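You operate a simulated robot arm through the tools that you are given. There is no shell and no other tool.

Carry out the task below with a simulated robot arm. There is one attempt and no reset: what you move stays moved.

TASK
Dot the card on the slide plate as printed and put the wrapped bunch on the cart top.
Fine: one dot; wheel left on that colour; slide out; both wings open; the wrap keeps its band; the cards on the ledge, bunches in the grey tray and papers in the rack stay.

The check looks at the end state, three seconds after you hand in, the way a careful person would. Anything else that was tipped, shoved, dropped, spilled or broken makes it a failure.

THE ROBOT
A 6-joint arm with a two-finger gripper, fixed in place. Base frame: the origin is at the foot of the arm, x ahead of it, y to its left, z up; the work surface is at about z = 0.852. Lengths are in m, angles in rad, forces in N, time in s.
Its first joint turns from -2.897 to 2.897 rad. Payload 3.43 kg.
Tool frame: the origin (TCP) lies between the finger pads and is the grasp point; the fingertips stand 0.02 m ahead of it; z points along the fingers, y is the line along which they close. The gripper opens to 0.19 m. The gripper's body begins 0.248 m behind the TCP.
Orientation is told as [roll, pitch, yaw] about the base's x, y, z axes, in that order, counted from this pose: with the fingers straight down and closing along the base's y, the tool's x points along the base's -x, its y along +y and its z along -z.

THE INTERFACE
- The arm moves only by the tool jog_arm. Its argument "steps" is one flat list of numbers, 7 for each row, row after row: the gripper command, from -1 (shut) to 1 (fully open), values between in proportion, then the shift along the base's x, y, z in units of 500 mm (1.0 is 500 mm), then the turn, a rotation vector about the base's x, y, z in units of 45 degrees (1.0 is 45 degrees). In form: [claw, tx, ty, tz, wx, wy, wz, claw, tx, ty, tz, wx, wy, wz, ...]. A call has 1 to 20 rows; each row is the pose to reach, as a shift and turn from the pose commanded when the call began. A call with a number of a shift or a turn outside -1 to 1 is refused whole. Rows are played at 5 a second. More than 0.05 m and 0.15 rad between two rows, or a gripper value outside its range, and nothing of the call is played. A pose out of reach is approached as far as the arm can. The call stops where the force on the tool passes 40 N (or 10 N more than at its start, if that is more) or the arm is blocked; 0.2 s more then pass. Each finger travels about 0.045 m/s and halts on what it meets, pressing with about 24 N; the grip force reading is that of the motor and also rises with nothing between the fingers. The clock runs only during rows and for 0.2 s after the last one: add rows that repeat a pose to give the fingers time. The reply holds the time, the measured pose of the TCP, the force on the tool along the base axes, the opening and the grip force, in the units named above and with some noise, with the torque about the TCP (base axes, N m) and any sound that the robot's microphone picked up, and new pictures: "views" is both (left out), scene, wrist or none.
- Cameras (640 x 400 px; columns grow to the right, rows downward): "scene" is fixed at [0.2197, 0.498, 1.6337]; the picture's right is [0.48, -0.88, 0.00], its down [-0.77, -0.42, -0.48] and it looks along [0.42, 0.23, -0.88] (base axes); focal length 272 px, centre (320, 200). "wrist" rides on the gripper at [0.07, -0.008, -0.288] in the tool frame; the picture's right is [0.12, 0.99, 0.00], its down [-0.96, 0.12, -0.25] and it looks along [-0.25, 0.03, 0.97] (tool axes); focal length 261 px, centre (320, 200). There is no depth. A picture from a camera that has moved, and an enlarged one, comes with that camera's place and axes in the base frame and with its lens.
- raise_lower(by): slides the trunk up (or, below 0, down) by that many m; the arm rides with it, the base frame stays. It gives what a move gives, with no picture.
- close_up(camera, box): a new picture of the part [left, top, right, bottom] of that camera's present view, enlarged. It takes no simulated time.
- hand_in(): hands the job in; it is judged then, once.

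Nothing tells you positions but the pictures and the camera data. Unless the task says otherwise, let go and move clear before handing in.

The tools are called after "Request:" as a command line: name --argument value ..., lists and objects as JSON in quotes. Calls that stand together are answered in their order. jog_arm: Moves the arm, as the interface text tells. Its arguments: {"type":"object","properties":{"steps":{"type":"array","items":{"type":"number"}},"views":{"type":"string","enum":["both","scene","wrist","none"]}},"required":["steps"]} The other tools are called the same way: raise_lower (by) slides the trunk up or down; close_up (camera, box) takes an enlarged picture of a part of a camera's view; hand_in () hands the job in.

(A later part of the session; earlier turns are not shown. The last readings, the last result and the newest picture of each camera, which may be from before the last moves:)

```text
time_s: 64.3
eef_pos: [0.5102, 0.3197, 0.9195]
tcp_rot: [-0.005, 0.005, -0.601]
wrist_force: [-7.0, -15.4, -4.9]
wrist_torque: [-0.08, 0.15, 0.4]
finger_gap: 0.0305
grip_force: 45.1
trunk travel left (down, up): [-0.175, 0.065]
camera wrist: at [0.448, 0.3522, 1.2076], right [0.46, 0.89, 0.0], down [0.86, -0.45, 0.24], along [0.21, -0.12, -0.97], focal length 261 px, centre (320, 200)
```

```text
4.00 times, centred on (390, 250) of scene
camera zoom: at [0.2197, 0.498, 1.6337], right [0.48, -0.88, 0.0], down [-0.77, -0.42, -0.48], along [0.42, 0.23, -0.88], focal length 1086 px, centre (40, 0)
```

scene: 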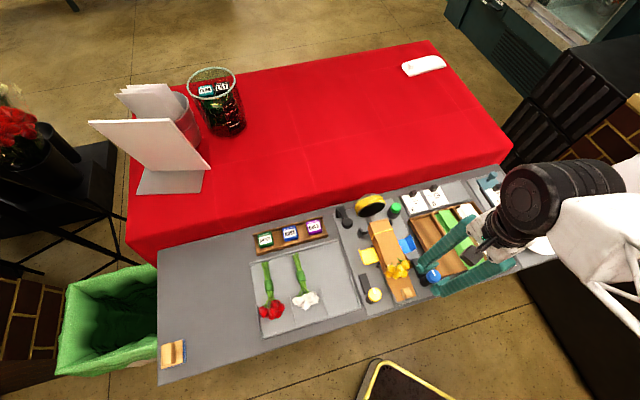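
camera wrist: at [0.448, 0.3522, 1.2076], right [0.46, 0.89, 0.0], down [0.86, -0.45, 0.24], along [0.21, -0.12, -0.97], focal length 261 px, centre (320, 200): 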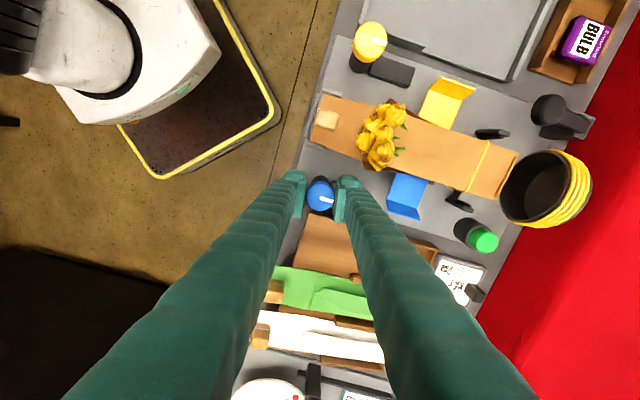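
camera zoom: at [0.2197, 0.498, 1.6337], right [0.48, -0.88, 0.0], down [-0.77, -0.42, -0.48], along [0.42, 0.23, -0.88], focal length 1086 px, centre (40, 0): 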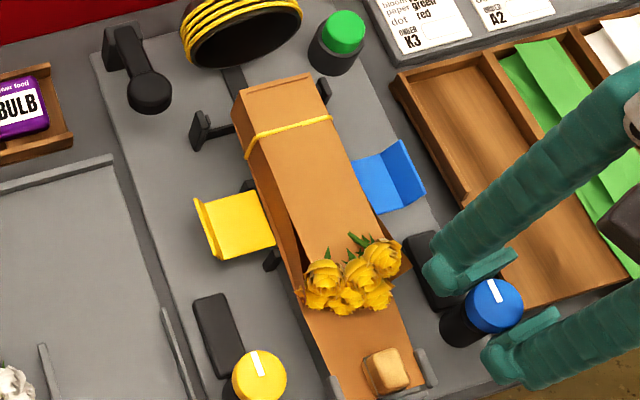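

Both wings are now fully open. I'll release the blue knob and rise, then study the cart top before picking up the bunch.

Request:
jog_arm --steps '[-0.56, 0, 0, 0, 0, 0, 0, -0.56, 0, 0, 0, 0, 0, 0, -0.56, 0, 0, 0, 0, 0, 0, -0.56, 0, 0, 0.06, 0, 0, 0, -0.56, 0, 0, 0.14, 0, 0, 0.1, -0.56, 0, 0, 0.2, 0, 0, 0.25, -0.56, 0, 0, 0.28, 0, 0, 0.4, -0.3, 0, 0, 0.36, 0, 0, 0.55, 0, 0, 0, 0.4, 0, 0, 0.7, 0.3, 0, 0, 0.4, 0, 0, 0.85, 0.6, 0, 0, 0.4, 0, 0, 1.0, 1, 0, 0, 0.4, 0, 0, 1.0, 1, 0, 0, 0.4, 0, 0, 1.0]' --views "none"

Request:
jog_arm --steps '[1, -0.01, 0.02, 0.02, 0, 0, 0.15, 1, -0.02, 0.04, 0.04, 0, 0, 0.3, 1, -0.03, 0.06, 0.06, 0, 0, 0.45, 1, -0.04, 0.08, 0.08, 0, 0, 0.6, 1, -0.05, 0.1, 0.08, 0, 0, 0.764, 1, -0.05, 0.1, 0.08, 0, 0, 0.764]' --views "both"

Request:
close_up --camera "scene" --box '[220, 120, 420, 250]'

Request:
close_up --camera "wrist" --box '[240, 140, 400, 300]'

```text
time_s: 67.1
eef_pos: [0.5093, 0.3196, 1.1205]
tcp_rot: [-0.005, 0.004, 0.186]
wrist_force: [-0.1, 0.4, -0.3]
wrist_torque: [0.01, 0.02, 0.02]
finger_gap: 0.1616
grip_force: 0.1
trunk travel left (down, up): [-0.175, 0.065]
```

```text
time_s: 68.5
eef_pos: [0.486, 0.3718, 1.1594]
tcp_rot: [-0.002, 0.004, 0.785]
wrist_force: [-1.1, -0.7, -0.3]
wrist_torque: [0.03, 0.0, -0.01]
finger_gap: 0.1897
grip_force: 0.1
trunk travel left (down, up): [-0.175, 0.065]
camera wrist: at [0.4408, 0.3157, 1.4472], right [-0.79, 0.62, 0.0], down [0.6, 0.76, 0.24], along [0.15, 0.19, -0.97], focal length 261 px, centre (320, 200)
```

scene: 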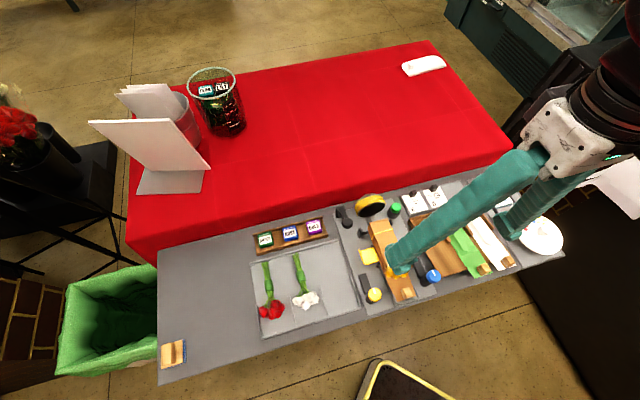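
wrist: 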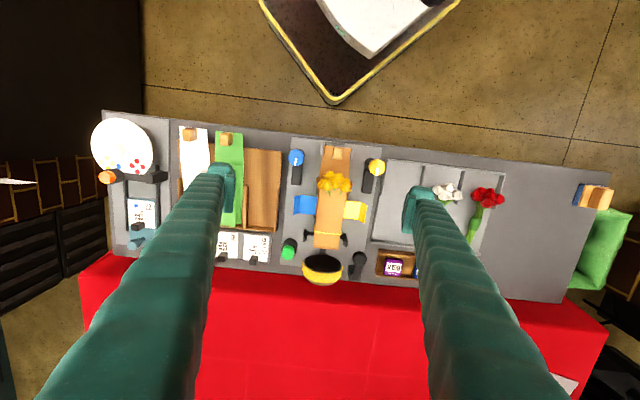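

```text
3.08 times, centred on (320, 185) of scene
camera zoom: at [0.2197, 0.498, 1.6337], right [0.48, -0.88, 0.0], down [-0.77, -0.42, -0.48], along [0.42, 0.23, -0.88], focal length 836 px, centre (320, 246)
```

zoom: 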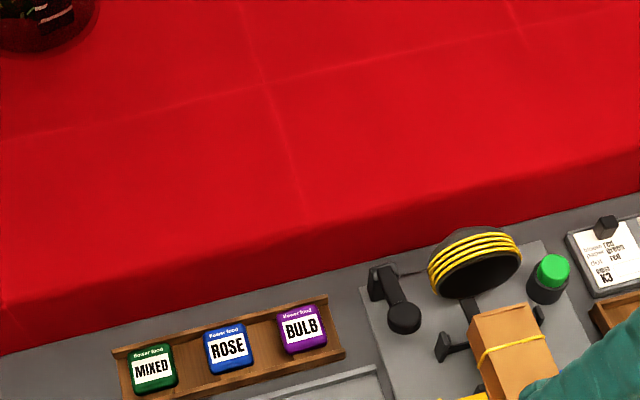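

```text
2.50 times, centred on (320, 220) of wrist
camera zoom: at [0.4408, 0.3157, 1.4472], right [-0.79, 0.62, 0.0], down [0.6, 0.76, 0.24], along [0.15, 0.19, -0.97], focal length 652 px, centre (320, 150)
```

zoom: 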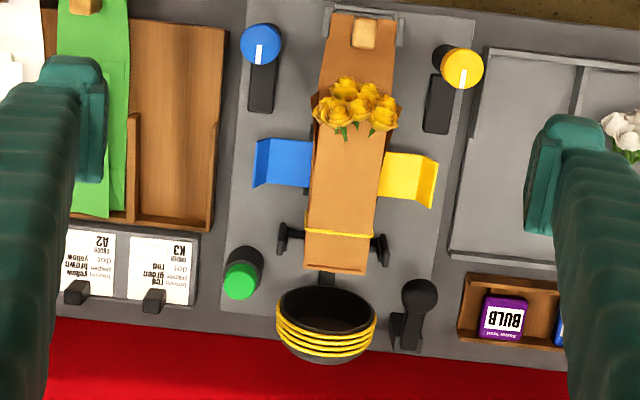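

Request:
close_up --camera "scene" --box '[290, 150, 370, 220]'

Request:
close_up --camera "wrist" --box '[240, 230, 400, 330]'

Request:
close_up --camera "wrist" --box '[60, 220, 200, 330]'

Request:
close_up --camera "scene" --box '[400, 110, 530, 210]'

```text
5.71 times, centred on (330, 185) of scene
camera zoom: at [0.2197, 0.498, 1.6337], right [0.48, -0.88, 0.0], down [-0.77, -0.42, -0.48], along [0.42, 0.23, -0.88], focal length 1552 px, centre (263, 286)
```

zoom: 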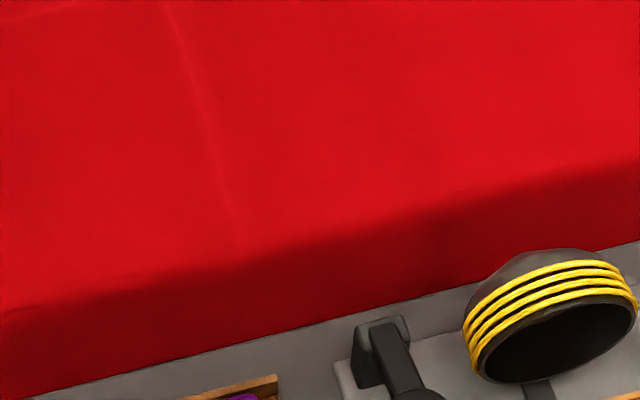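

```text
4.00 times, centred on (320, 280) of wrist
camera zoom: at [0.4408, 0.3157, 1.4472], right [-0.79, 0.62, 0.0], down [0.6, 0.76, 0.24], along [0.15, 0.19, -0.97], focal length 1043 px, centre (320, -120)
```

zoom: 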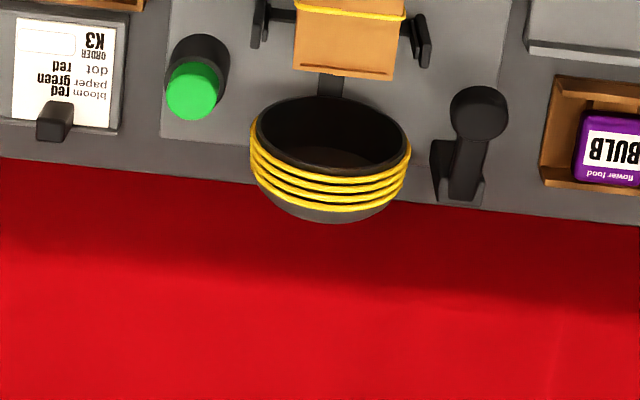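

```text
3.64 times, centred on (130, 275) of wrist
camera zoom: at [0.4408, 0.3157, 1.4472], right [-0.79, 0.62, 0.0], down [0.6, 0.76, 0.24], along [0.15, 0.19, -0.97], focal length 948 px, centre (1011, -73)
```

zoom: 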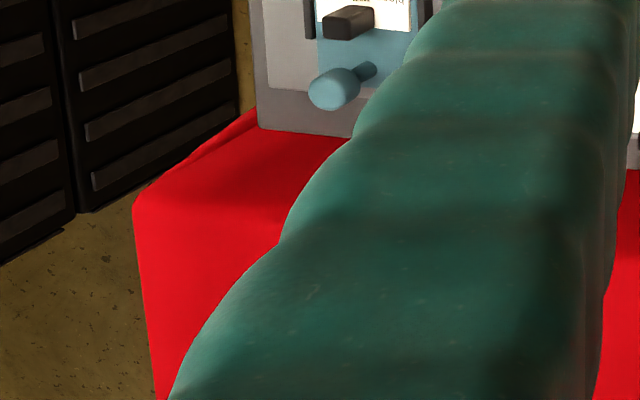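

```text
4.00 times, centred on (465, 160) of scene
camera zoom: at [0.2197, 0.498, 1.6337], right [0.48, -0.88, 0.0], down [-0.77, -0.42, -0.48], along [0.42, 0.23, -0.88], focal length 1086 px, centre (-260, 360)
```

zoom: 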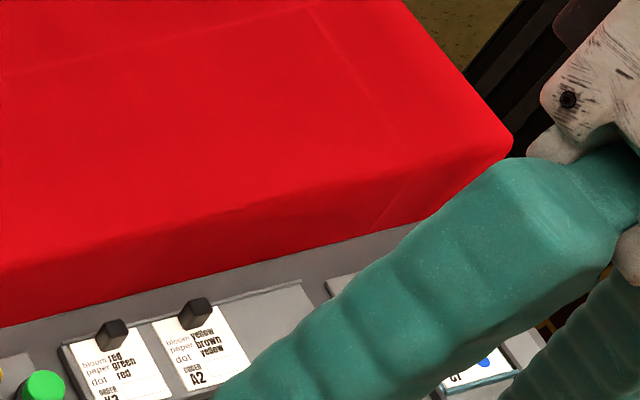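

The cart top is the red surface, about 7 cm higher than the grey shelf, with its near edge at about 0.90 m reach. I'll position over the wrapped tube between the band and the flowers, with the fingers straddling it.

Request:
jog_arm --steps '[0.8, 0.015, 0.04, -0.05, 0, 0, 0, 0.5, 0.03, 0.08, -0.1, 0, 0, 0, 0.2, 0.05, 0.12, -0.17, 0, 0, 0, 0, 0.0654, 0.16, -0.24, 0, 0, 0, -0.1, 0.0654, 0.16, -0.3, 0, 0, 0, -0.1, 0.0654, 0.16, -0.34, 0, 0, 0, -0.1, 0.0654, 0.16, -0.34, 0, 0, 0]' --views "both"

Request:
close_up --camera "wrist" --box '[230, 100, 410, 290]'

Request:
close_up --camera "scene" --box '[340, 200, 440, 300]'

```text
time_s: 70.1
eef_pos: [0.5186, 0.4505, 0.9901]
tcp_rot: [-0.004, 0.005, 0.783]
wrist_force: [0.0, -0.4, 0.4]
wrist_torque: [0.0, -0.02, -0.02]
finger_gap: 0.0856
grip_force: 0.1
trunk travel left (down, up): [-0.175, 0.065]
camera wrist: at [0.474, 0.3948, 1.2776], right [-0.79, 0.62, 0.0], down [0.6, 0.76, 0.24], along [0.15, 0.19, -0.97], focal length 261 px, centre (320, 200)
```

scene: 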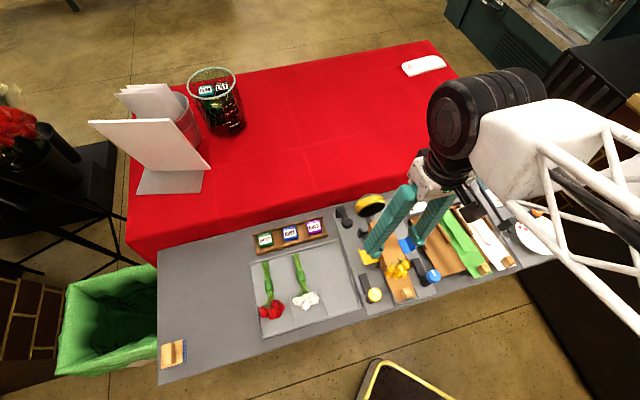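
wrist: 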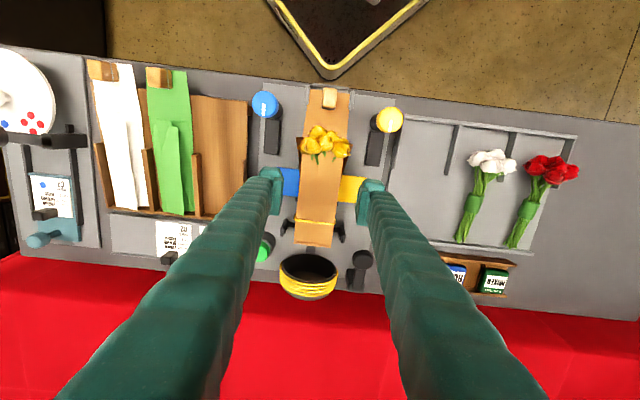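

```text
2.11 times, centred on (320, 195) of wrist
camera zoom: at [0.474, 0.3948, 1.2776], right [-0.79, 0.62, 0.0], down [0.6, 0.76, 0.24], along [0.15, 0.19, -0.97], focal length 549 px, centre (320, 210)
```

zoom: 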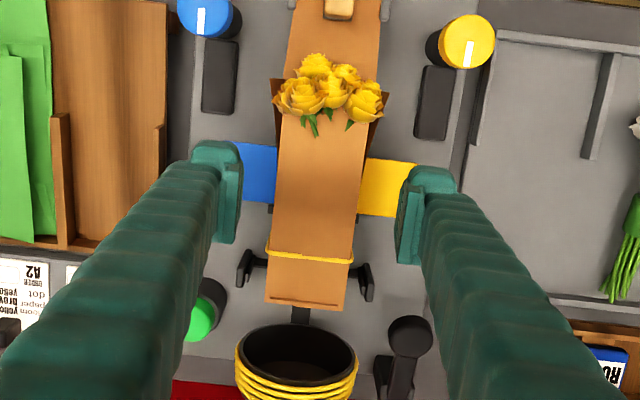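

```text
4.00 times, centred on (390, 250) of scene
camera zoom: at [0.2197, 0.498, 1.6337], right [0.48, -0.88, 0.0], down [-0.77, -0.42, -0.48], along [0.42, 0.23, -0.88], focal length 1086 px, centre (40, 0)
```

zoom: 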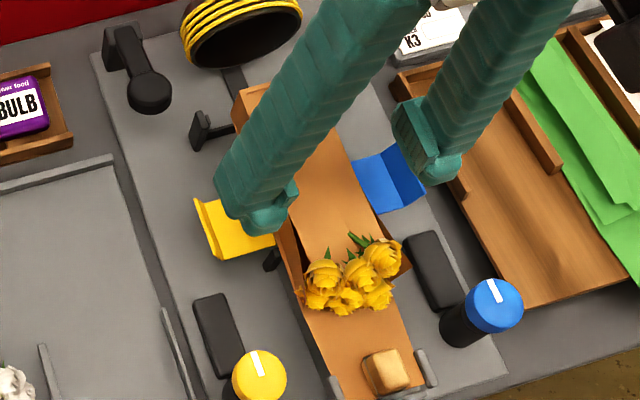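

The fingers straddle the tube, clear of the band and flowers. I'll lower just above the open wings and close gently.

Request:
jog_arm --steps '[-0.1, 0.002, -0.002, -0.05, 0, 0, 0, -0.1, 0.002, -0.002, -0.1, 0, 0, 0, -0.1, 0.002, -0.002, -0.144, 0, 0, 0, -0.1, 0.002, -0.002, -0.144, 0, 0, 0, -0.2, 0.002, -0.002, -0.144, 0, 0, 0, -0.3, 0.002, -0.002, -0.144, 0, 0, 0, -0.4, 0.002, -0.002, -0.144, 0, 0, 0, -0.45, 0.002, -0.002, -0.144, 0, 0, 0, -0.5, 0.002, -0.002, -0.144, 0, 0, 0, -0.5, 0.002, -0.002, -0.144, 0, 0, 0]' --views "both"

Request:
close_up --camera "wrist" --box '[230, 100, 410, 290]'

Request:
close_up --camera "scene" --box '[340, 200, 440, 300]'

```text
time_s: 72.3
eef_pos: [0.5189, 0.4485, 0.9175]
tcp_rot: [-0.004, 0.003, 0.783]
wrist_force: [0.3, 1.2, 0.0]
wrist_torque: [0.01, 0.0, 0.03]
finger_gap: 0.0474
grip_force: 0.2
trunk travel left (down, up): [-0.175, 0.065]
camera wrist: at [0.4755, 0.394, 1.2054], right [-0.79, 0.62, 0.0], down [0.6, 0.76, 0.24], along [0.15, 0.19, -0.97], focal length 261 px, centre (320, 200)
```

scene: 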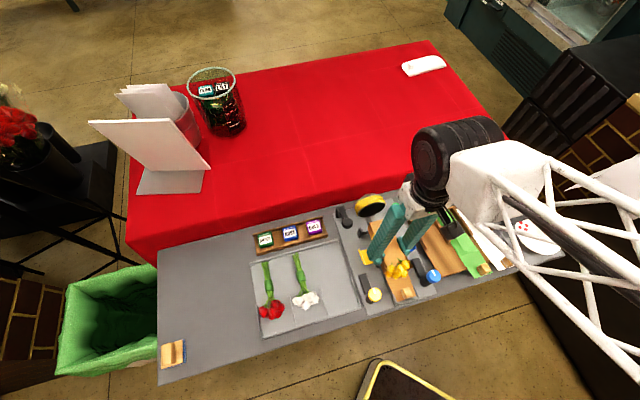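
wrist: 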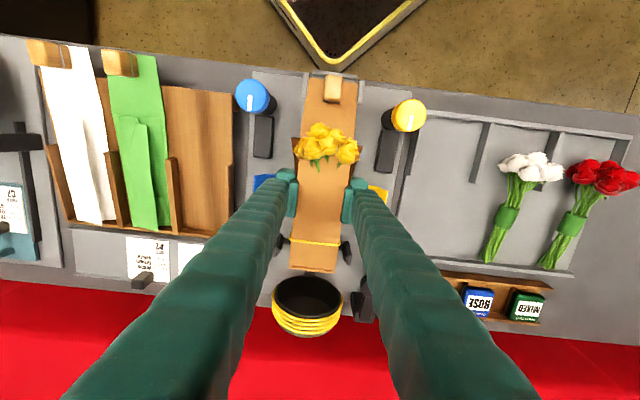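

```text
2.11 times, centred on (320, 195) of wrist
camera zoom: at [0.4755, 0.394, 1.2054], right [-0.79, 0.62, 0.0], down [0.6, 0.76, 0.24], along [0.15, 0.19, -0.97], focal length 549 px, centre (320, 210)
```

zoom: 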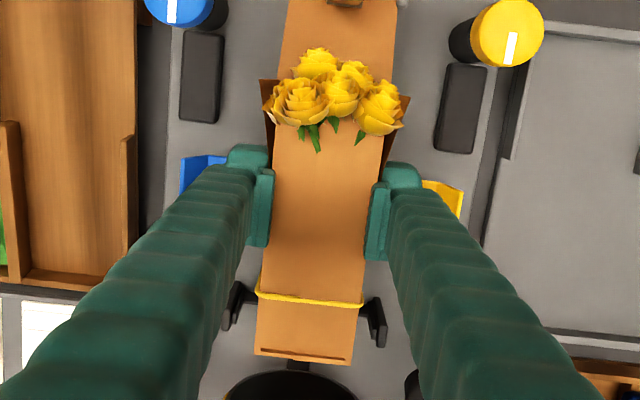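

```text
4.00 times, centred on (390, 250) of scene
camera zoom: at [0.2197, 0.498, 1.6337], right [0.48, -0.88, 0.0], down [-0.77, -0.42, -0.48], along [0.42, 0.23, -0.88], focal length 1086 px, centre (40, 0)
```

zoom: 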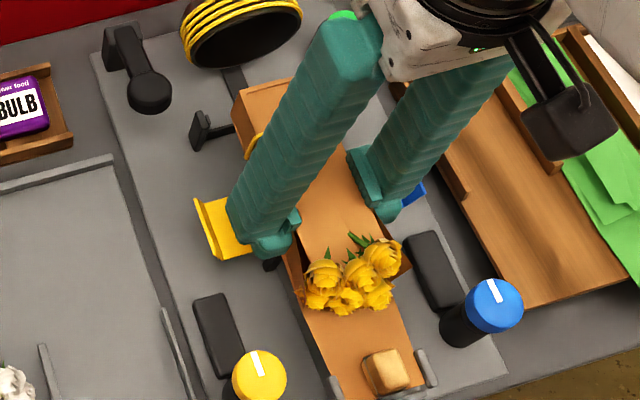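

Request:
jog_arm --steps '[-0.53, 0, 0, 0, 0, 0, 0, -0.56, 0, 0, 0, 0, 0, 0, -0.59, 0, 0, 0, 0, 0, 0, -0.62, 0, 0, 0, 0, 0, 0, -0.62, 0, 0, 0, 0, 0, 0]' --views "wrist"

Request:
close_up --camera "wrist" --box '[230, 100, 410, 290]'

```text
time_s: 73.5
eef_pos: [0.5204, 0.4488, 0.918]
tcp_rot: [-0.004, 0.004, 0.783]
wrist_force: [0.3, -0.3, -0.5]
wrist_torque: [0.0, -0.01, 0.0]
finger_gap: 0.036
grip_force: 0.1
trunk travel left (down, up): [-0.175, 0.065]
camera wrist: at [0.4755, 0.394, 1.2054], right [-0.79, 0.62, 0.0], down [0.6, 0.76, 0.24], along [0.15, 0.19, -0.97], focal length 261 px, centre (320, 200)
```

wrist: 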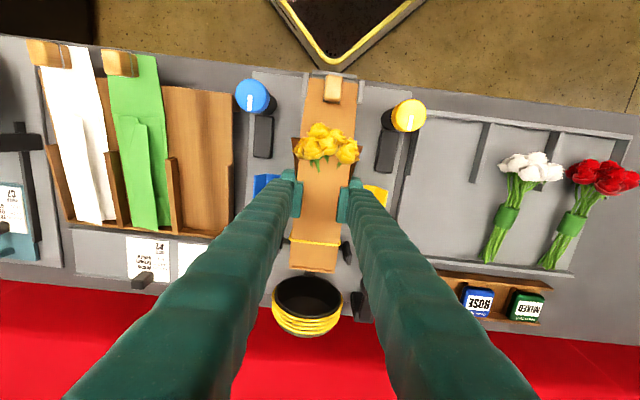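

```text
2.11 times, centred on (320, 195) of wrist
camera zoom: at [0.4755, 0.394, 1.2054], right [-0.79, 0.62, 0.0], down [0.6, 0.76, 0.24], along [0.15, 0.19, -0.97], focal length 549 px, centre (320, 210)
```

zoom: 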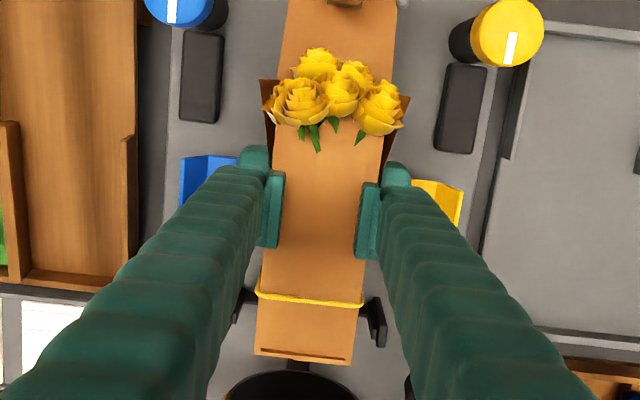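

The fingers are above the tube, which is flatter than I estimated (top at about 0.895). I'll reopen to straddle it and lower further in small steps.

Request:
jog_arm --steps '[-0.4, 0, 0, 0, 0, 0, 0, -0.18, -0.002, 0.002, 0, 0, 0, 0, -0.18, -0.002, 0.002, 0, 0, 0, 0, -0.18, -0.002, 0.002, 0, 0, 0, 0, -0.18, -0.002, 0.002, -0.016, 0, 0, 0, -0.18, -0.002, 0.002, -0.03, 0, 0, 0, -0.18, -0.002, 0.002, -0.03, 0, 0, 0]' --views "both"

Request:
close_up --camera "wrist" --box '[230, 100, 410, 290]'

Request:
close_up --camera "scene" --box '[350, 210, 430, 280]'

```text
time_s: 75.1
eef_pos: [0.519, 0.4487, 0.9061]
tcp_rot: [-0.003, 0.004, 0.784]
wrist_force: [-1.8, -3.4, 18.2]
wrist_torque: [0.56, 0.61, 0.24]
finger_gap: 0.0782
grip_force: 0.2
trunk travel left (down, up): [-0.175, 0.065]
camera wrist: at [0.4733, 0.3941, 1.1921], right [-0.79, 0.62, 0.0], down [0.6, 0.76, 0.24], along [0.15, 0.19, -0.97], focal length 261 px, centre (320, 200)
```

scene: 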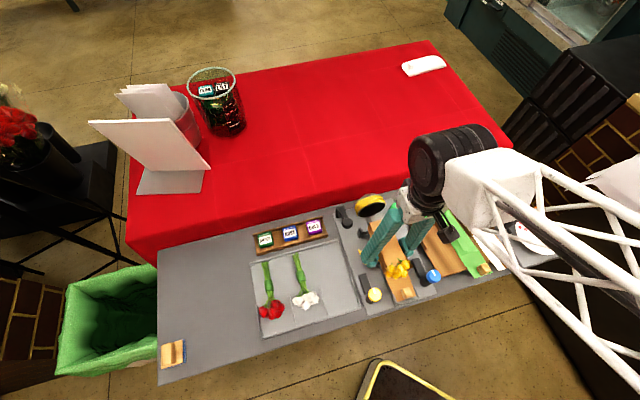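
wrist: 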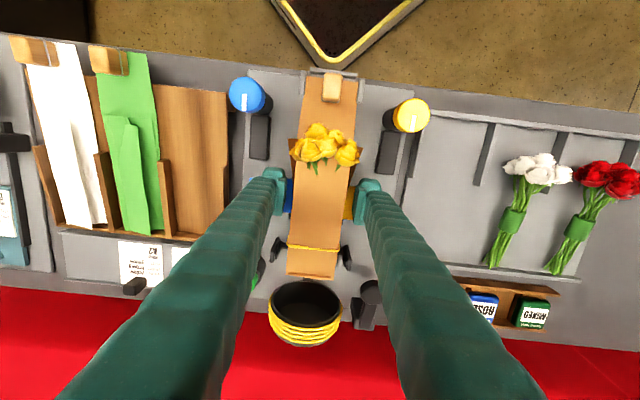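

```text
2.11 times, centred on (320, 195) of wrist
camera zoom: at [0.4733, 0.3941, 1.1921], right [-0.79, 0.62, 0.0], down [0.6, 0.76, 0.24], along [0.15, 0.19, -0.97], focal length 549 px, centre (320, 210)
```

zoom: 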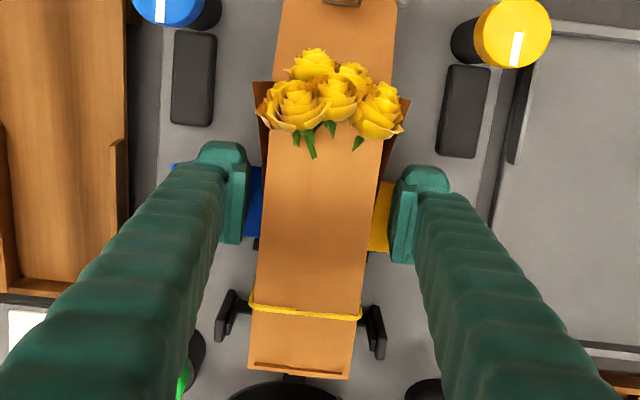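

```text
5.71 times, centred on (390, 245) of scene
camera zoom: at [0.2197, 0.498, 1.6337], right [0.48, -0.88, 0.0], down [-0.77, -0.42, -0.48], along [0.42, 0.23, -0.88], focal length 1552 px, centre (-80, -57)
```

zoom: 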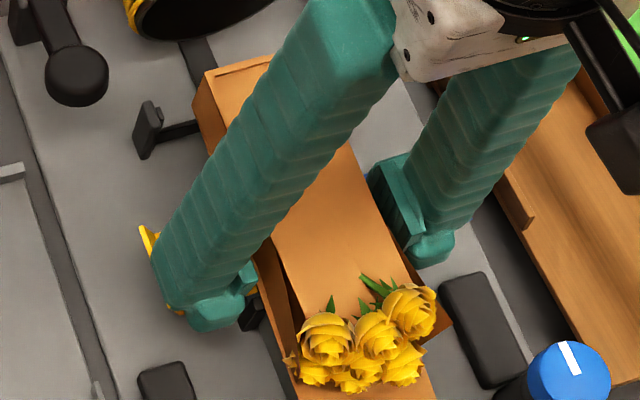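

A finger tip touched the top of the yellow flap, so I need a narrower straddle. I'll rise slightly, narrow to just wider than the tube, re-centre and lower again.

Request:
jog_arm --steps '[-0.18, 0, 0, 0.012, 0, 0, 0, -0.18, 0, 0, 0.024, 0, 0, 0, -0.295, 0.002, -0.002, 0.024, 0, 0, 0, -0.295, 0.002, -0.002, 0.024, 0, 0, 0, -0.295, 0.002, -0.002, 0.024, 0, 0, 0]' --views "both"

Request:
close_up --camera "wrist" --box '[250, 110, 390, 260]'

Request:
close_up --camera "scene" --box '[350, 210, 430, 280]'

```text
time_s: 76.3
eef_pos: [0.5184, 0.4489, 0.9144]
tcp_rot: [-0.004, 0.001, 0.783]
wrist_force: [0.0, 0.3, -0.7]
wrist_torque: [-0.01, 0.02, 0.04]
finger_gap: 0.0667
grip_force: 0.0
trunk travel left (down, up): [-0.175, 0.065]
camera wrist: at [0.4741, 0.394, 1.2019], right [-0.79, 0.62, 0.0], down [0.6, 0.76, 0.24], along [0.15, 0.19, -0.97], focal length 261 px, centre (320, 200)
```

scene: 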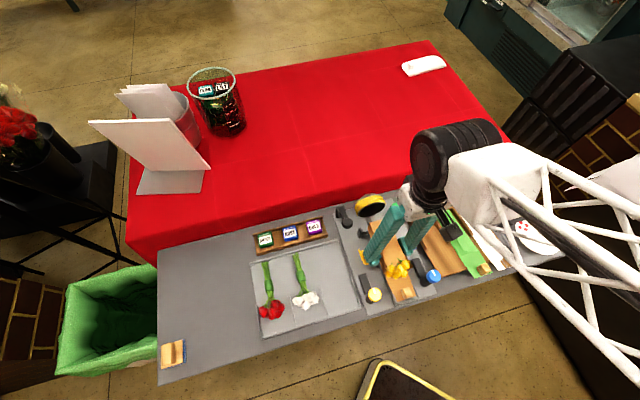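
wrist: 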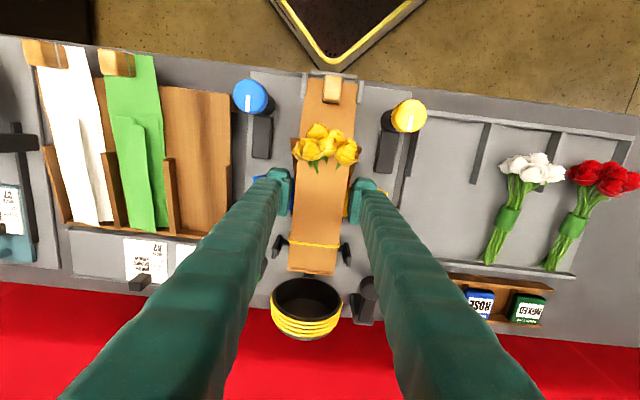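

```text
2.67 times, centred on (320, 185) of wrist
camera zoom: at [0.4741, 0.394, 1.2019], right [-0.79, 0.62, 0.0], down [0.6, 0.76, 0.24], along [0.15, 0.19, -0.97], focal length 695 px, centre (320, 240)
```

zoom: 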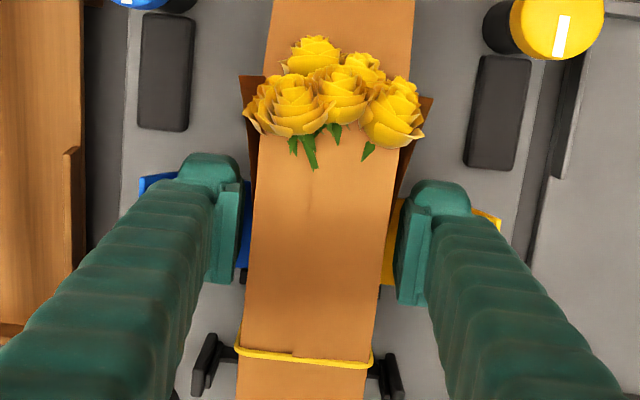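

```text
5.71 times, centred on (390, 245) of scene
camera zoom: at [0.2197, 0.498, 1.6337], right [0.48, -0.88, 0.0], down [-0.77, -0.42, -0.48], along [0.42, 0.23, -0.88], focal length 1552 px, centre (-80, -57)
```

zoom: 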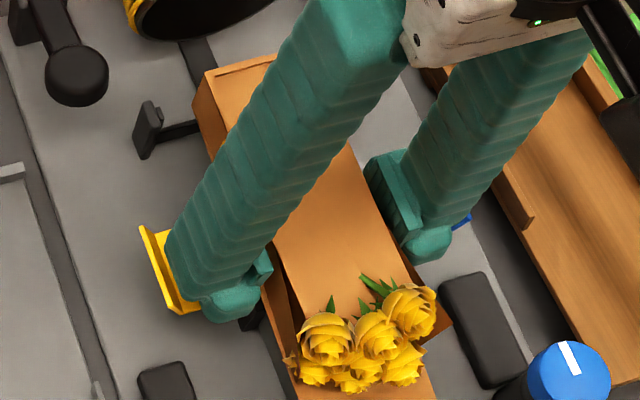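

Now the fingers sit inside the flaps and just outside the tube. I'll lower in small steps.

Request:
jog_arm --steps '[-0.295, 0, 0, -0.01, 0, 0, 0, -0.295, 0, 0, -0.02, 0, 0, 0, -0.295, 0, 0, -0.028, 0, 0, 0, -0.295, 0, 0, -0.036, 0, 0, 0, -0.295, 0, 0, -0.036, 0, 0, 0]' --views "both"

Request:
close_up --camera "wrist" --box '[250, 110, 390, 260]'

Request:
close_up --camera "scene" --box '[350, 210, 430, 280]'

```text
time_s: 77.1
eef_pos: [0.5185, 0.4487, 0.905]
tcp_rot: [-0.003, -0.001, 0.783]
wrist_force: [-6.3, -5.2, 26.9]
wrist_torque: [0.45, 0.71, 0.4]
finger_gap: 0.0678
grip_force: 0.2
trunk travel left (down, up): [-0.175, 0.065]
stopped in row 4: the force on the tool passed its limit at 49 N (the readings are from after the stop); the commanded pose is now the measured one
camera wrist: at [0.4729, 0.3928, 1.1921], right [-0.79, 0.62, 0.0], down [0.6, 0.76, 0.25], along [0.16, 0.19, -0.97], focal length 261 px, centre (320, 200)
```

scene: 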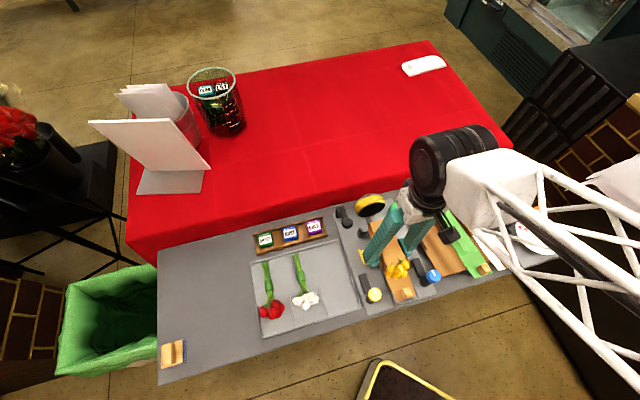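
wrist: 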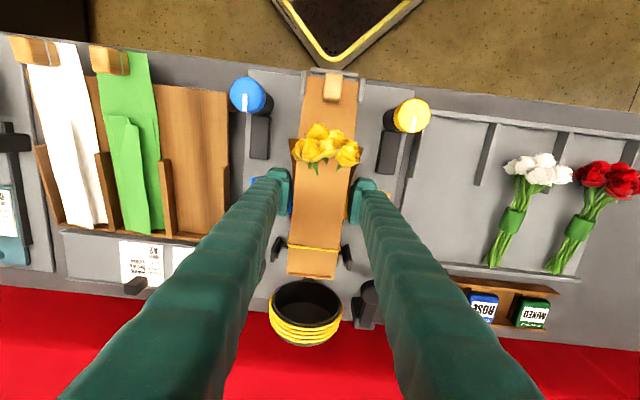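

```text
2.67 times, centred on (320, 185) of wrist
camera zoom: at [0.4729, 0.3928, 1.1921], right [-0.79, 0.62, 0.0], down [0.6, 0.76, 0.25], along [0.16, 0.19, -0.97], focal length 695 px, centre (320, 240)
```

zoom: 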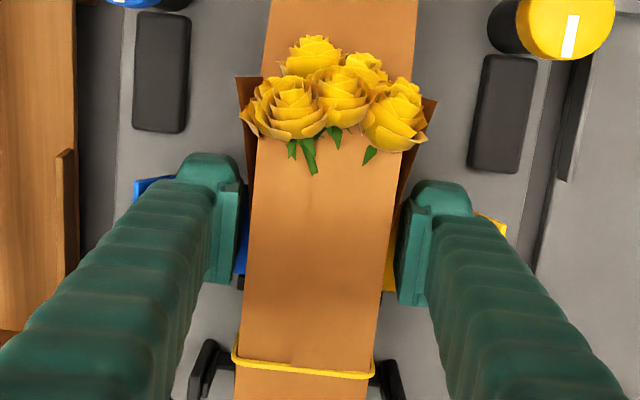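

```text
5.71 times, centred on (390, 245) of scene
camera zoom: at [0.2197, 0.498, 1.6337], right [0.48, -0.88, 0.0], down [-0.77, -0.42, -0.48], along [0.42, 0.23, -0.88], focal length 1552 px, centre (-80, -57)
```

zoom: 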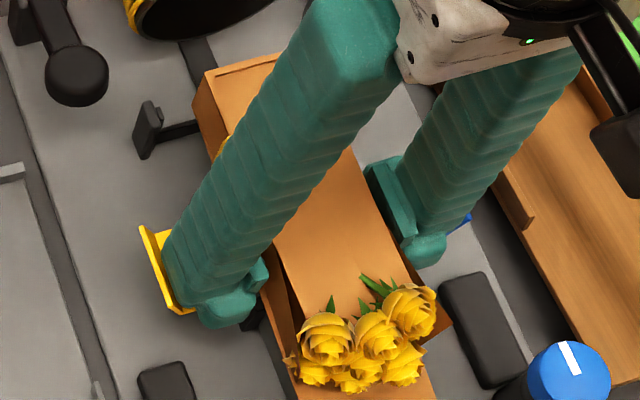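

Contact again at the same height, so the open wing plates themselves seem to sit at about z = 0.885. I'll rise a little, close to about 5 cm and inspect closely how the pads relate to the tube.

Request:
jog_arm --steps '[-0.295, 0, 0, 0.01, 0, 0, 0, -0.295, 0, 0, 0.022, 0, 0, 0, -0.4, 0, 0, 0.022, 0, 0, 0, -0.5, 0, 0, 0.022, 0, 0, 0, -0.5, 0, 0, 0.022, 0, 0, 0, -0.5, 0, 0, 0.022, 0, 0, 0]' --views "scene"

Request:
close_up --camera "scene" --box '[360, 215, 420, 265]'

Request:
close_up --camera "wrist" --box '[270, 140, 370, 230]'

```text
time_s: 78.5
eef_pos: [0.5202, 0.4501, 0.9144]
tcp_rot: [-0.003, 0.0, 0.784]
wrist_force: [-0.3, 0.4, 0.0]
wrist_torque: [-0.03, 0.0, 0.0]
finger_gap: 0.0476
grip_force: 0.0
trunk travel left (down, up): [-0.175, 0.065]
```

scene: 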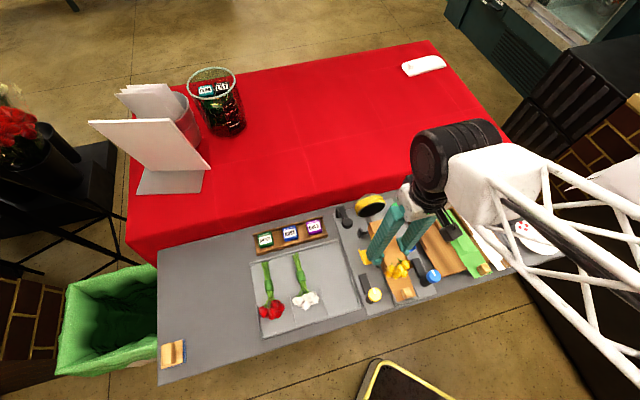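

```text
8.00 times, centred on (390, 240) of scene
camera zoom: at [0.2197, 0.498, 1.6337], right [0.48, -0.88, 0.0], down [-0.77, -0.42, -0.48], along [0.42, 0.23, -0.88], focal length 2173 px, centre (-240, -120)
```

zoom: 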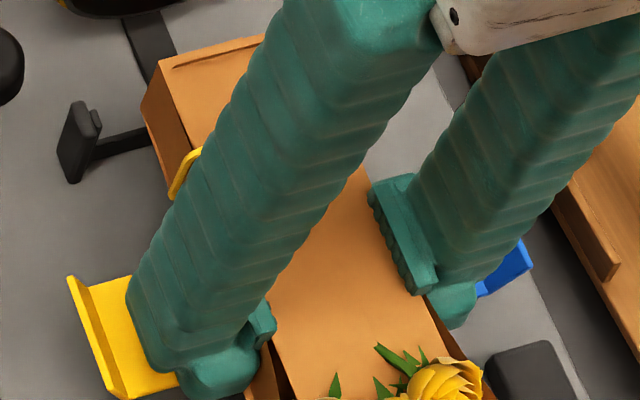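

```text
4.44 times, centred on (320, 185) of wrist
camera zoom: at [0.474, 0.3943, 1.2016], right [-0.79, 0.62, 0.0], down [0.6, 0.76, 0.25], along [0.16, 0.19, -0.97], focal length 1158 px, centre (320, 267)
```

zoom: 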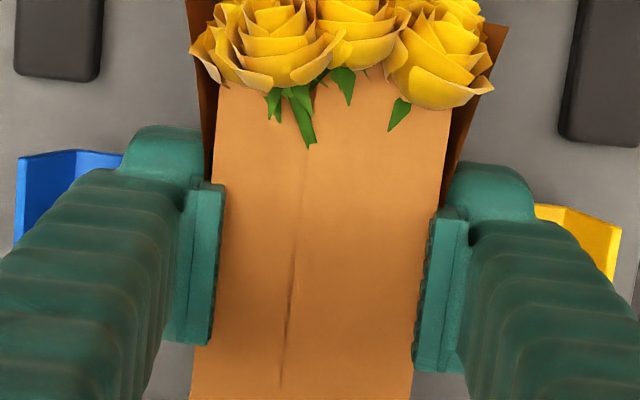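

Request:
jog_arm --steps '[-0.55, 0, 0, 0, 0, 0, 0, -0.6, 0, 0, 0, 0, 0, 0, -0.65, 0, 0, 0, 0, 0, 0, -0.7, 0, 0, 0, 0, 0, 0, -0.75, 0, 0, 0, 0, 0, 0, -0.75, 0, 0, 0, 0, 0, 0]' --views "scene"

Request:
close_up --camera "scene" --box '[360, 215, 420, 265]'

Request:
close_up --camera "wrist" --box '[270, 140, 370, 230]'

```text
time_s: 79.9
eef_pos: [0.5195, 0.45, 0.9139]
tcp_rot: [-0.002, -0.001, 0.783]
wrist_force: [5.9, 5.1, 3.6]
wrist_torque: [-0.02, 0.01, 0.04]
finger_gap: 0.0245
grip_force: 0.2
trunk travel left (down, up): [-0.175, 0.065]
```

scene: 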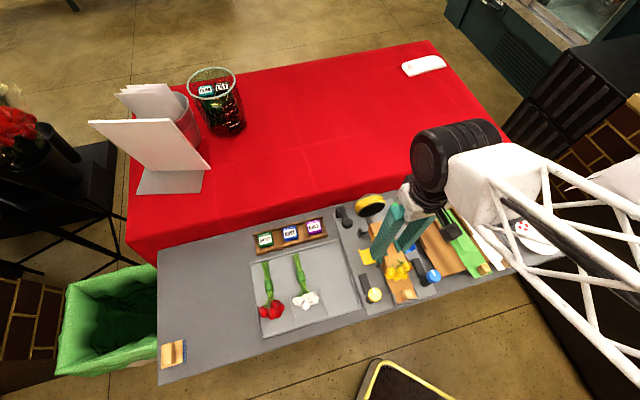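

```text
8.00 times, centred on (390, 240) of scene
camera zoom: at [0.2197, 0.498, 1.6337], right [0.48, -0.88, 0.0], down [-0.77, -0.42, -0.48], along [0.42, 0.23, -0.88], focal length 2173 px, centre (-240, -120)
```

zoom: 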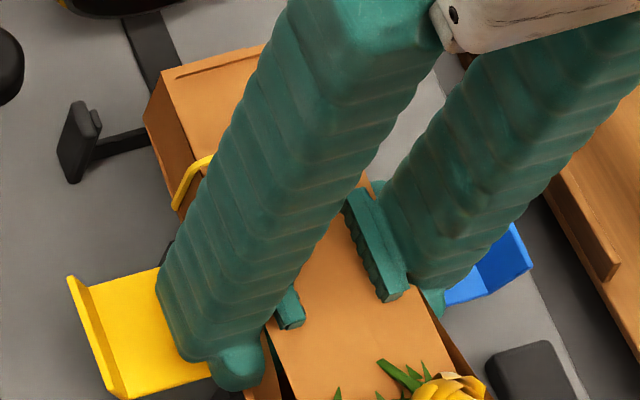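

```text
4.44 times, centred on (320, 185) of wrist
camera zoom: at [0.4743, 0.3945, 1.2017], right [-0.79, 0.62, 0.0], down [0.6, 0.76, 0.25], along [0.16, 0.19, -0.97], focal length 1158 px, centre (320, 267)
```

zoom: 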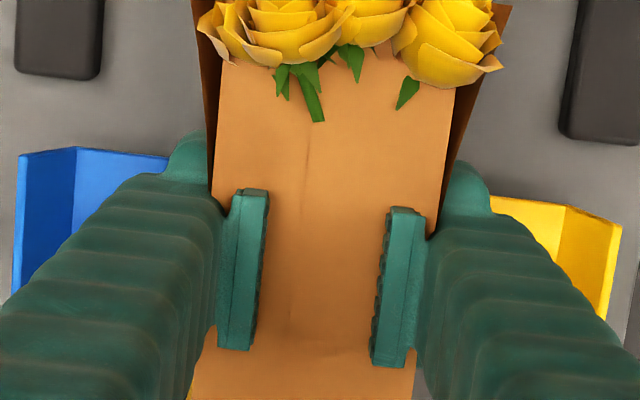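

The pads pass through the soft paper and only meet the stems inside, and the fingers' near edge pushed the flower head slightly toward me. I'll open, shift about 1 cm toward the band end so I hold the tied stems, and close there.

Request:
jog_arm --steps '[-0.6, 0, 0, 0, 0, 0, 0, -0.5, 0, 0, 0, 0, 0, 0, -0.5, 0.006, 0.006, 0, 0, 0, 0, -0.5, 0.014, 0.014, 0, 0, 0, 0, -0.5, 0.014, 0.014, 0, 0, 0, 0, -0.65, 0.014, 0.014, 0, 0, 0, 0, -0.75, 0.014, 0.014, 0, 0, 0, 0, -0.8, 0.014, 0.014, 0, 0, 0, 0, -0.85, 0.014, 0.014, 0, 0, 0, 0, -0.85, 0.014, 0.014, 0, 0, 0, 0]' --views "scene"

Request:
close_up --camera "scene" --box '[350, 205, 430, 275]'

Request:
close_up --camera "wrist" --box '[250, 110, 390, 250]'

```text
time_s: 82.1
eef_pos: [0.5266, 0.4577, 0.915]
tcp_rot: [-0.004, 0.001, 0.785]
wrist_force: [0.6, 0.5, -0.6]
wrist_torque: [0.01, 0.01, -0.01]
finger_gap: 0.0322
grip_force: 24.1
trunk travel left (down, up): [-0.175, 0.065]
```

scene: 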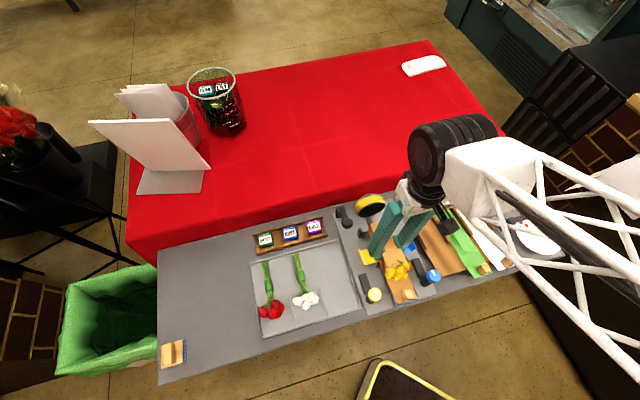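

```text
5.71 times, centred on (390, 240) of scene
camera zoom: at [0.2197, 0.498, 1.6337], right [0.48, -0.88, 0.0], down [-0.77, -0.42, -0.48], along [0.42, 0.23, -0.88], focal length 1552 px, centre (-80, -29)
```

zoom: 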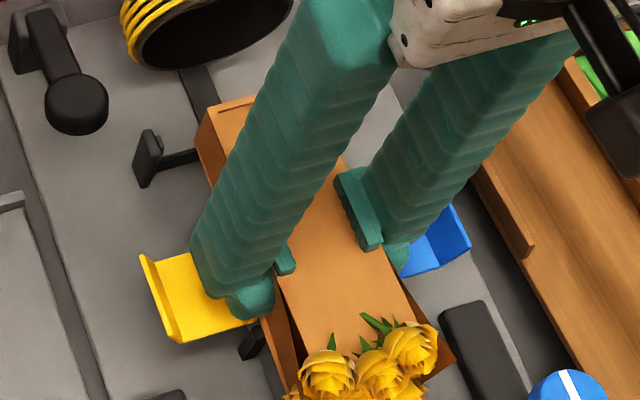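

```text
2.86 times, centred on (320, 180) of wrist
camera zoom: at [0.4814, 0.4009, 1.202], right [-0.79, 0.62, 0.0], down [0.6, 0.76, 0.25], along [0.16, 0.19, -0.97], focal length 745 px, centre (320, 257)
```

zoom: 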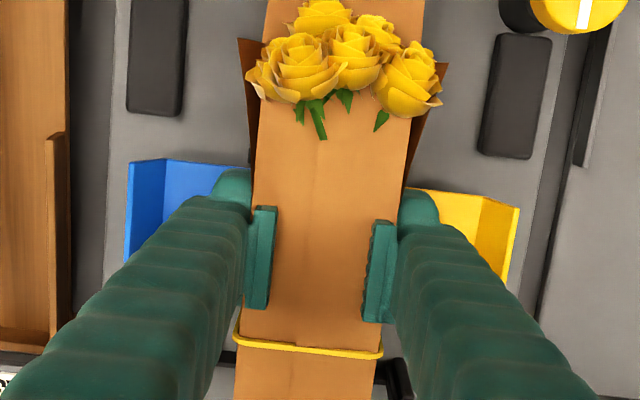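

The grip now holds firmly on the tied stems (24 N, no side load), clear of the band. I'll lift slowly by 2 cm first and check.

Request:
jog_arm --steps '[-0.95, 0, 0, 0, 0, 0, 0, -0.95, 0, 0, 0.01, 0, 0, 0, -0.95, 0, 0, 0.02, 0, 0, 0, -0.95, 0, 0, 0.03, 0, 0, 0, -0.95, 0, 0, 0.04, 0, 0, 0, -0.95, 0, 0, 0.05, 0, 0, 0, -0.95, 0, 0, 0.05, 0, 0, 0]' --views "both"

Request:
close_up --camera "scene" --box '[350, 205, 440, 310]'

Request:
close_up --camera "wrist" --box '[250, 60, 390, 290]'

```text
time_s: 83.7
eef_pos: [0.5256, 0.4549, 0.9409]
tcp_rot: [-0.002, -0.002, 0.784]
wrist_force: [1.3, 2.7, 20.5]
wrist_torque: [-0.17, 0.15, -0.02]
finger_gap: 0.0058
grip_force: 23.6
trunk travel left (down, up): [-0.175, 0.065]
camera wrist: at [0.4802, 0.3997, 1.2283], right [-0.79, 0.62, 0.0], down [0.6, 0.76, 0.25], along [0.16, 0.19, -0.97], focal length 261 px, centre (320, 200)
```

scene: 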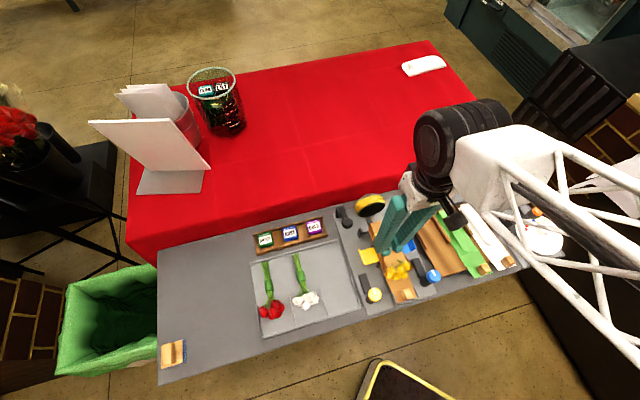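
wrist: 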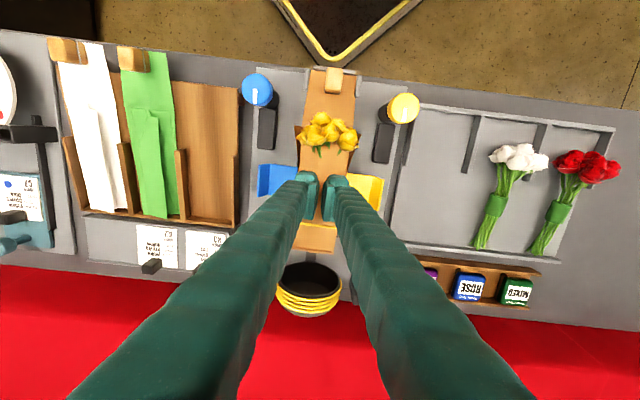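

```text
3.81 times, centred on (395, 258) of scene
camera zoom: at [0.2197, 0.498, 1.6337], right [0.48, -0.88, 0.0], down [-0.77, -0.42, -0.48], along [0.42, 0.23, -0.88], focal length 1035 px, centre (34, -19)
```

zoom: 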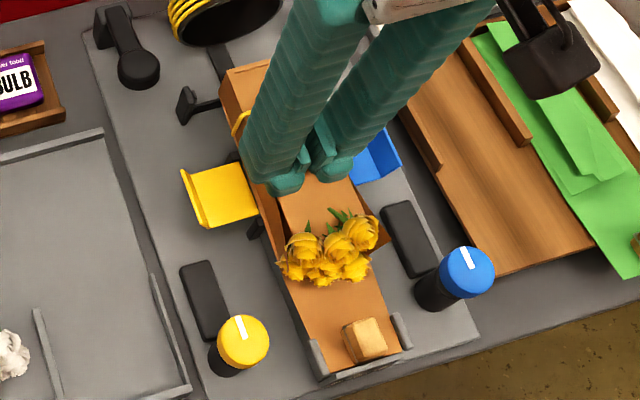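

```text
1.74 times, centred on (320, 175) of wrist
camera zoom: at [0.4802, 0.3997, 1.2283], right [-0.79, 0.62, 0.0], down [0.6, 0.76, 0.25], along [0.16, 0.19, -0.97], focal length 453 px, centre (320, 244)
```

zoom: 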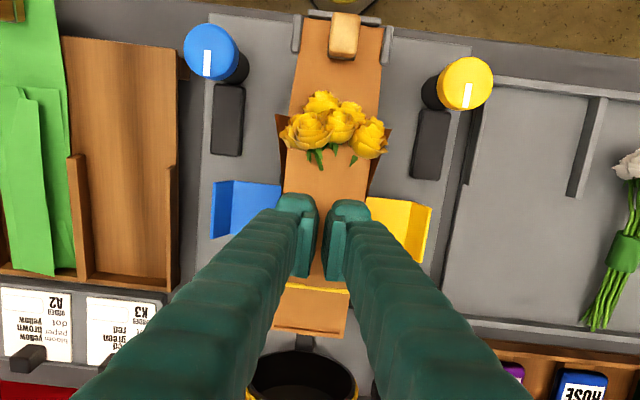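

The grip slipped upward off the stems, so I need to hold lower down. I'll reopen to about 4 cm, which stays inside the wing plates, and descend gently to find the bed.

Request:
jog_arm --steps '[-0.7, 0, 0, 0, 0, 0, 0, -0.55, 0, 0, 0, 0, 0, 0, -0.55, 0.002, 0.006, 0, 0, 0, 0, -0.55, 0.002, 0.006, 0, 0, 0, 0]' --views "both"

Request:
close_up --camera "wrist" --box '[250, 110, 390, 290]'

Request:
close_up --camera "scene" --box '[350, 205, 440, 310]'

```text
time_s: 84.7
eef_pos: [0.5266, 0.4583, 0.9396]
tcp_rot: [-0.004, -0.001, 0.783]
wrist_force: [-0.5, -0.6, -0.2]
wrist_torque: [0.01, -0.03, -0.01]
finger_gap: 0.0428
grip_force: 0.0
trunk travel left (down, up): [-0.175, 0.065]
camera wrist: at [0.4814, 0.4031, 1.2268], right [-0.79, 0.62, 0.0], down [0.6, 0.76, 0.25], along [0.16, 0.19, -0.97], focal length 261 px, centre (320, 200)
```

scene: 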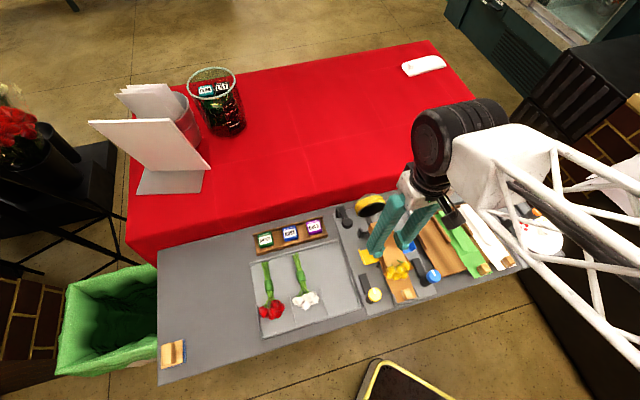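
wrist: 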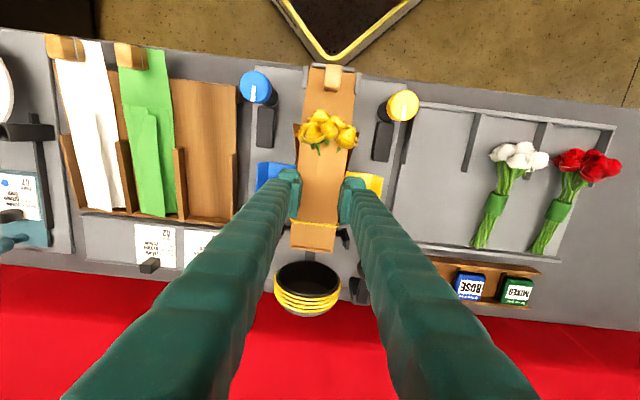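

```text
2.22 times, centred on (320, 200) of wrist
camera zoom: at [0.4814, 0.4031, 1.2268], right [-0.79, 0.62, 0.0], down [0.6, 0.76, 0.25], along [0.16, 0.19, -0.97], focal length 579 px, centre (320, 200)
```

zoom: 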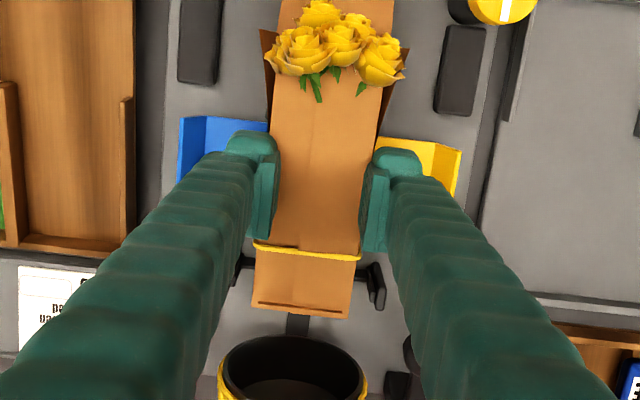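

```text
3.81 times, centred on (395, 258) of scene
camera zoom: at [0.2197, 0.498, 1.6337], right [0.48, -0.88, 0.0], down [-0.77, -0.42, -0.48], along [0.42, 0.23, -0.88], focal length 1035 px, centre (34, -19)
```

zoom: 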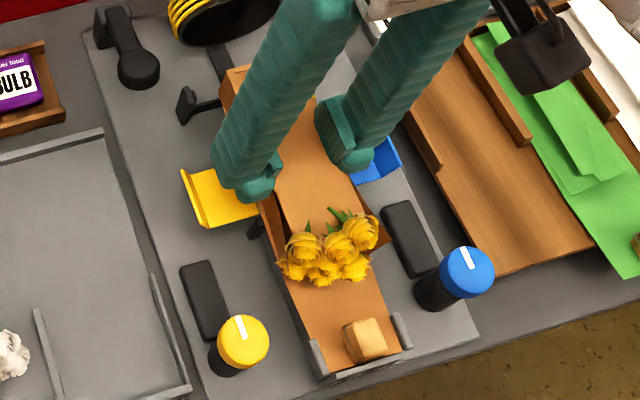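

Request:
jog_arm --steps '[-0.55, 0, 0, -0.02, 0, 0, 0, -0.55, 0, 0, -0.04, 0, 0, 0, -0.55, 0, 0, -0.05, 0, 0, 0, -0.55, 0, 0, -0.056, 0, 0, 0, -0.55, 0, 0, -0.06, 0, 0, 0, -0.55, 0, 0, -0.064, 0, 0, 0, -0.55, 0, 0, -0.064, 0, 0, 0]' --views "none"

```text
time_s: 86.3
eef_pos: [0.5263, 0.459, 0.9078]
tcp_rot: [-0.004, -0.001, 0.784]
wrist_force: [-0.4, 0.7, 15.4]
wrist_torque: [-0.34, -0.29, 0.01]
finger_gap: 0.0427
grip_force: 0.1
trunk travel left (down, up): [-0.175, 0.065]
```

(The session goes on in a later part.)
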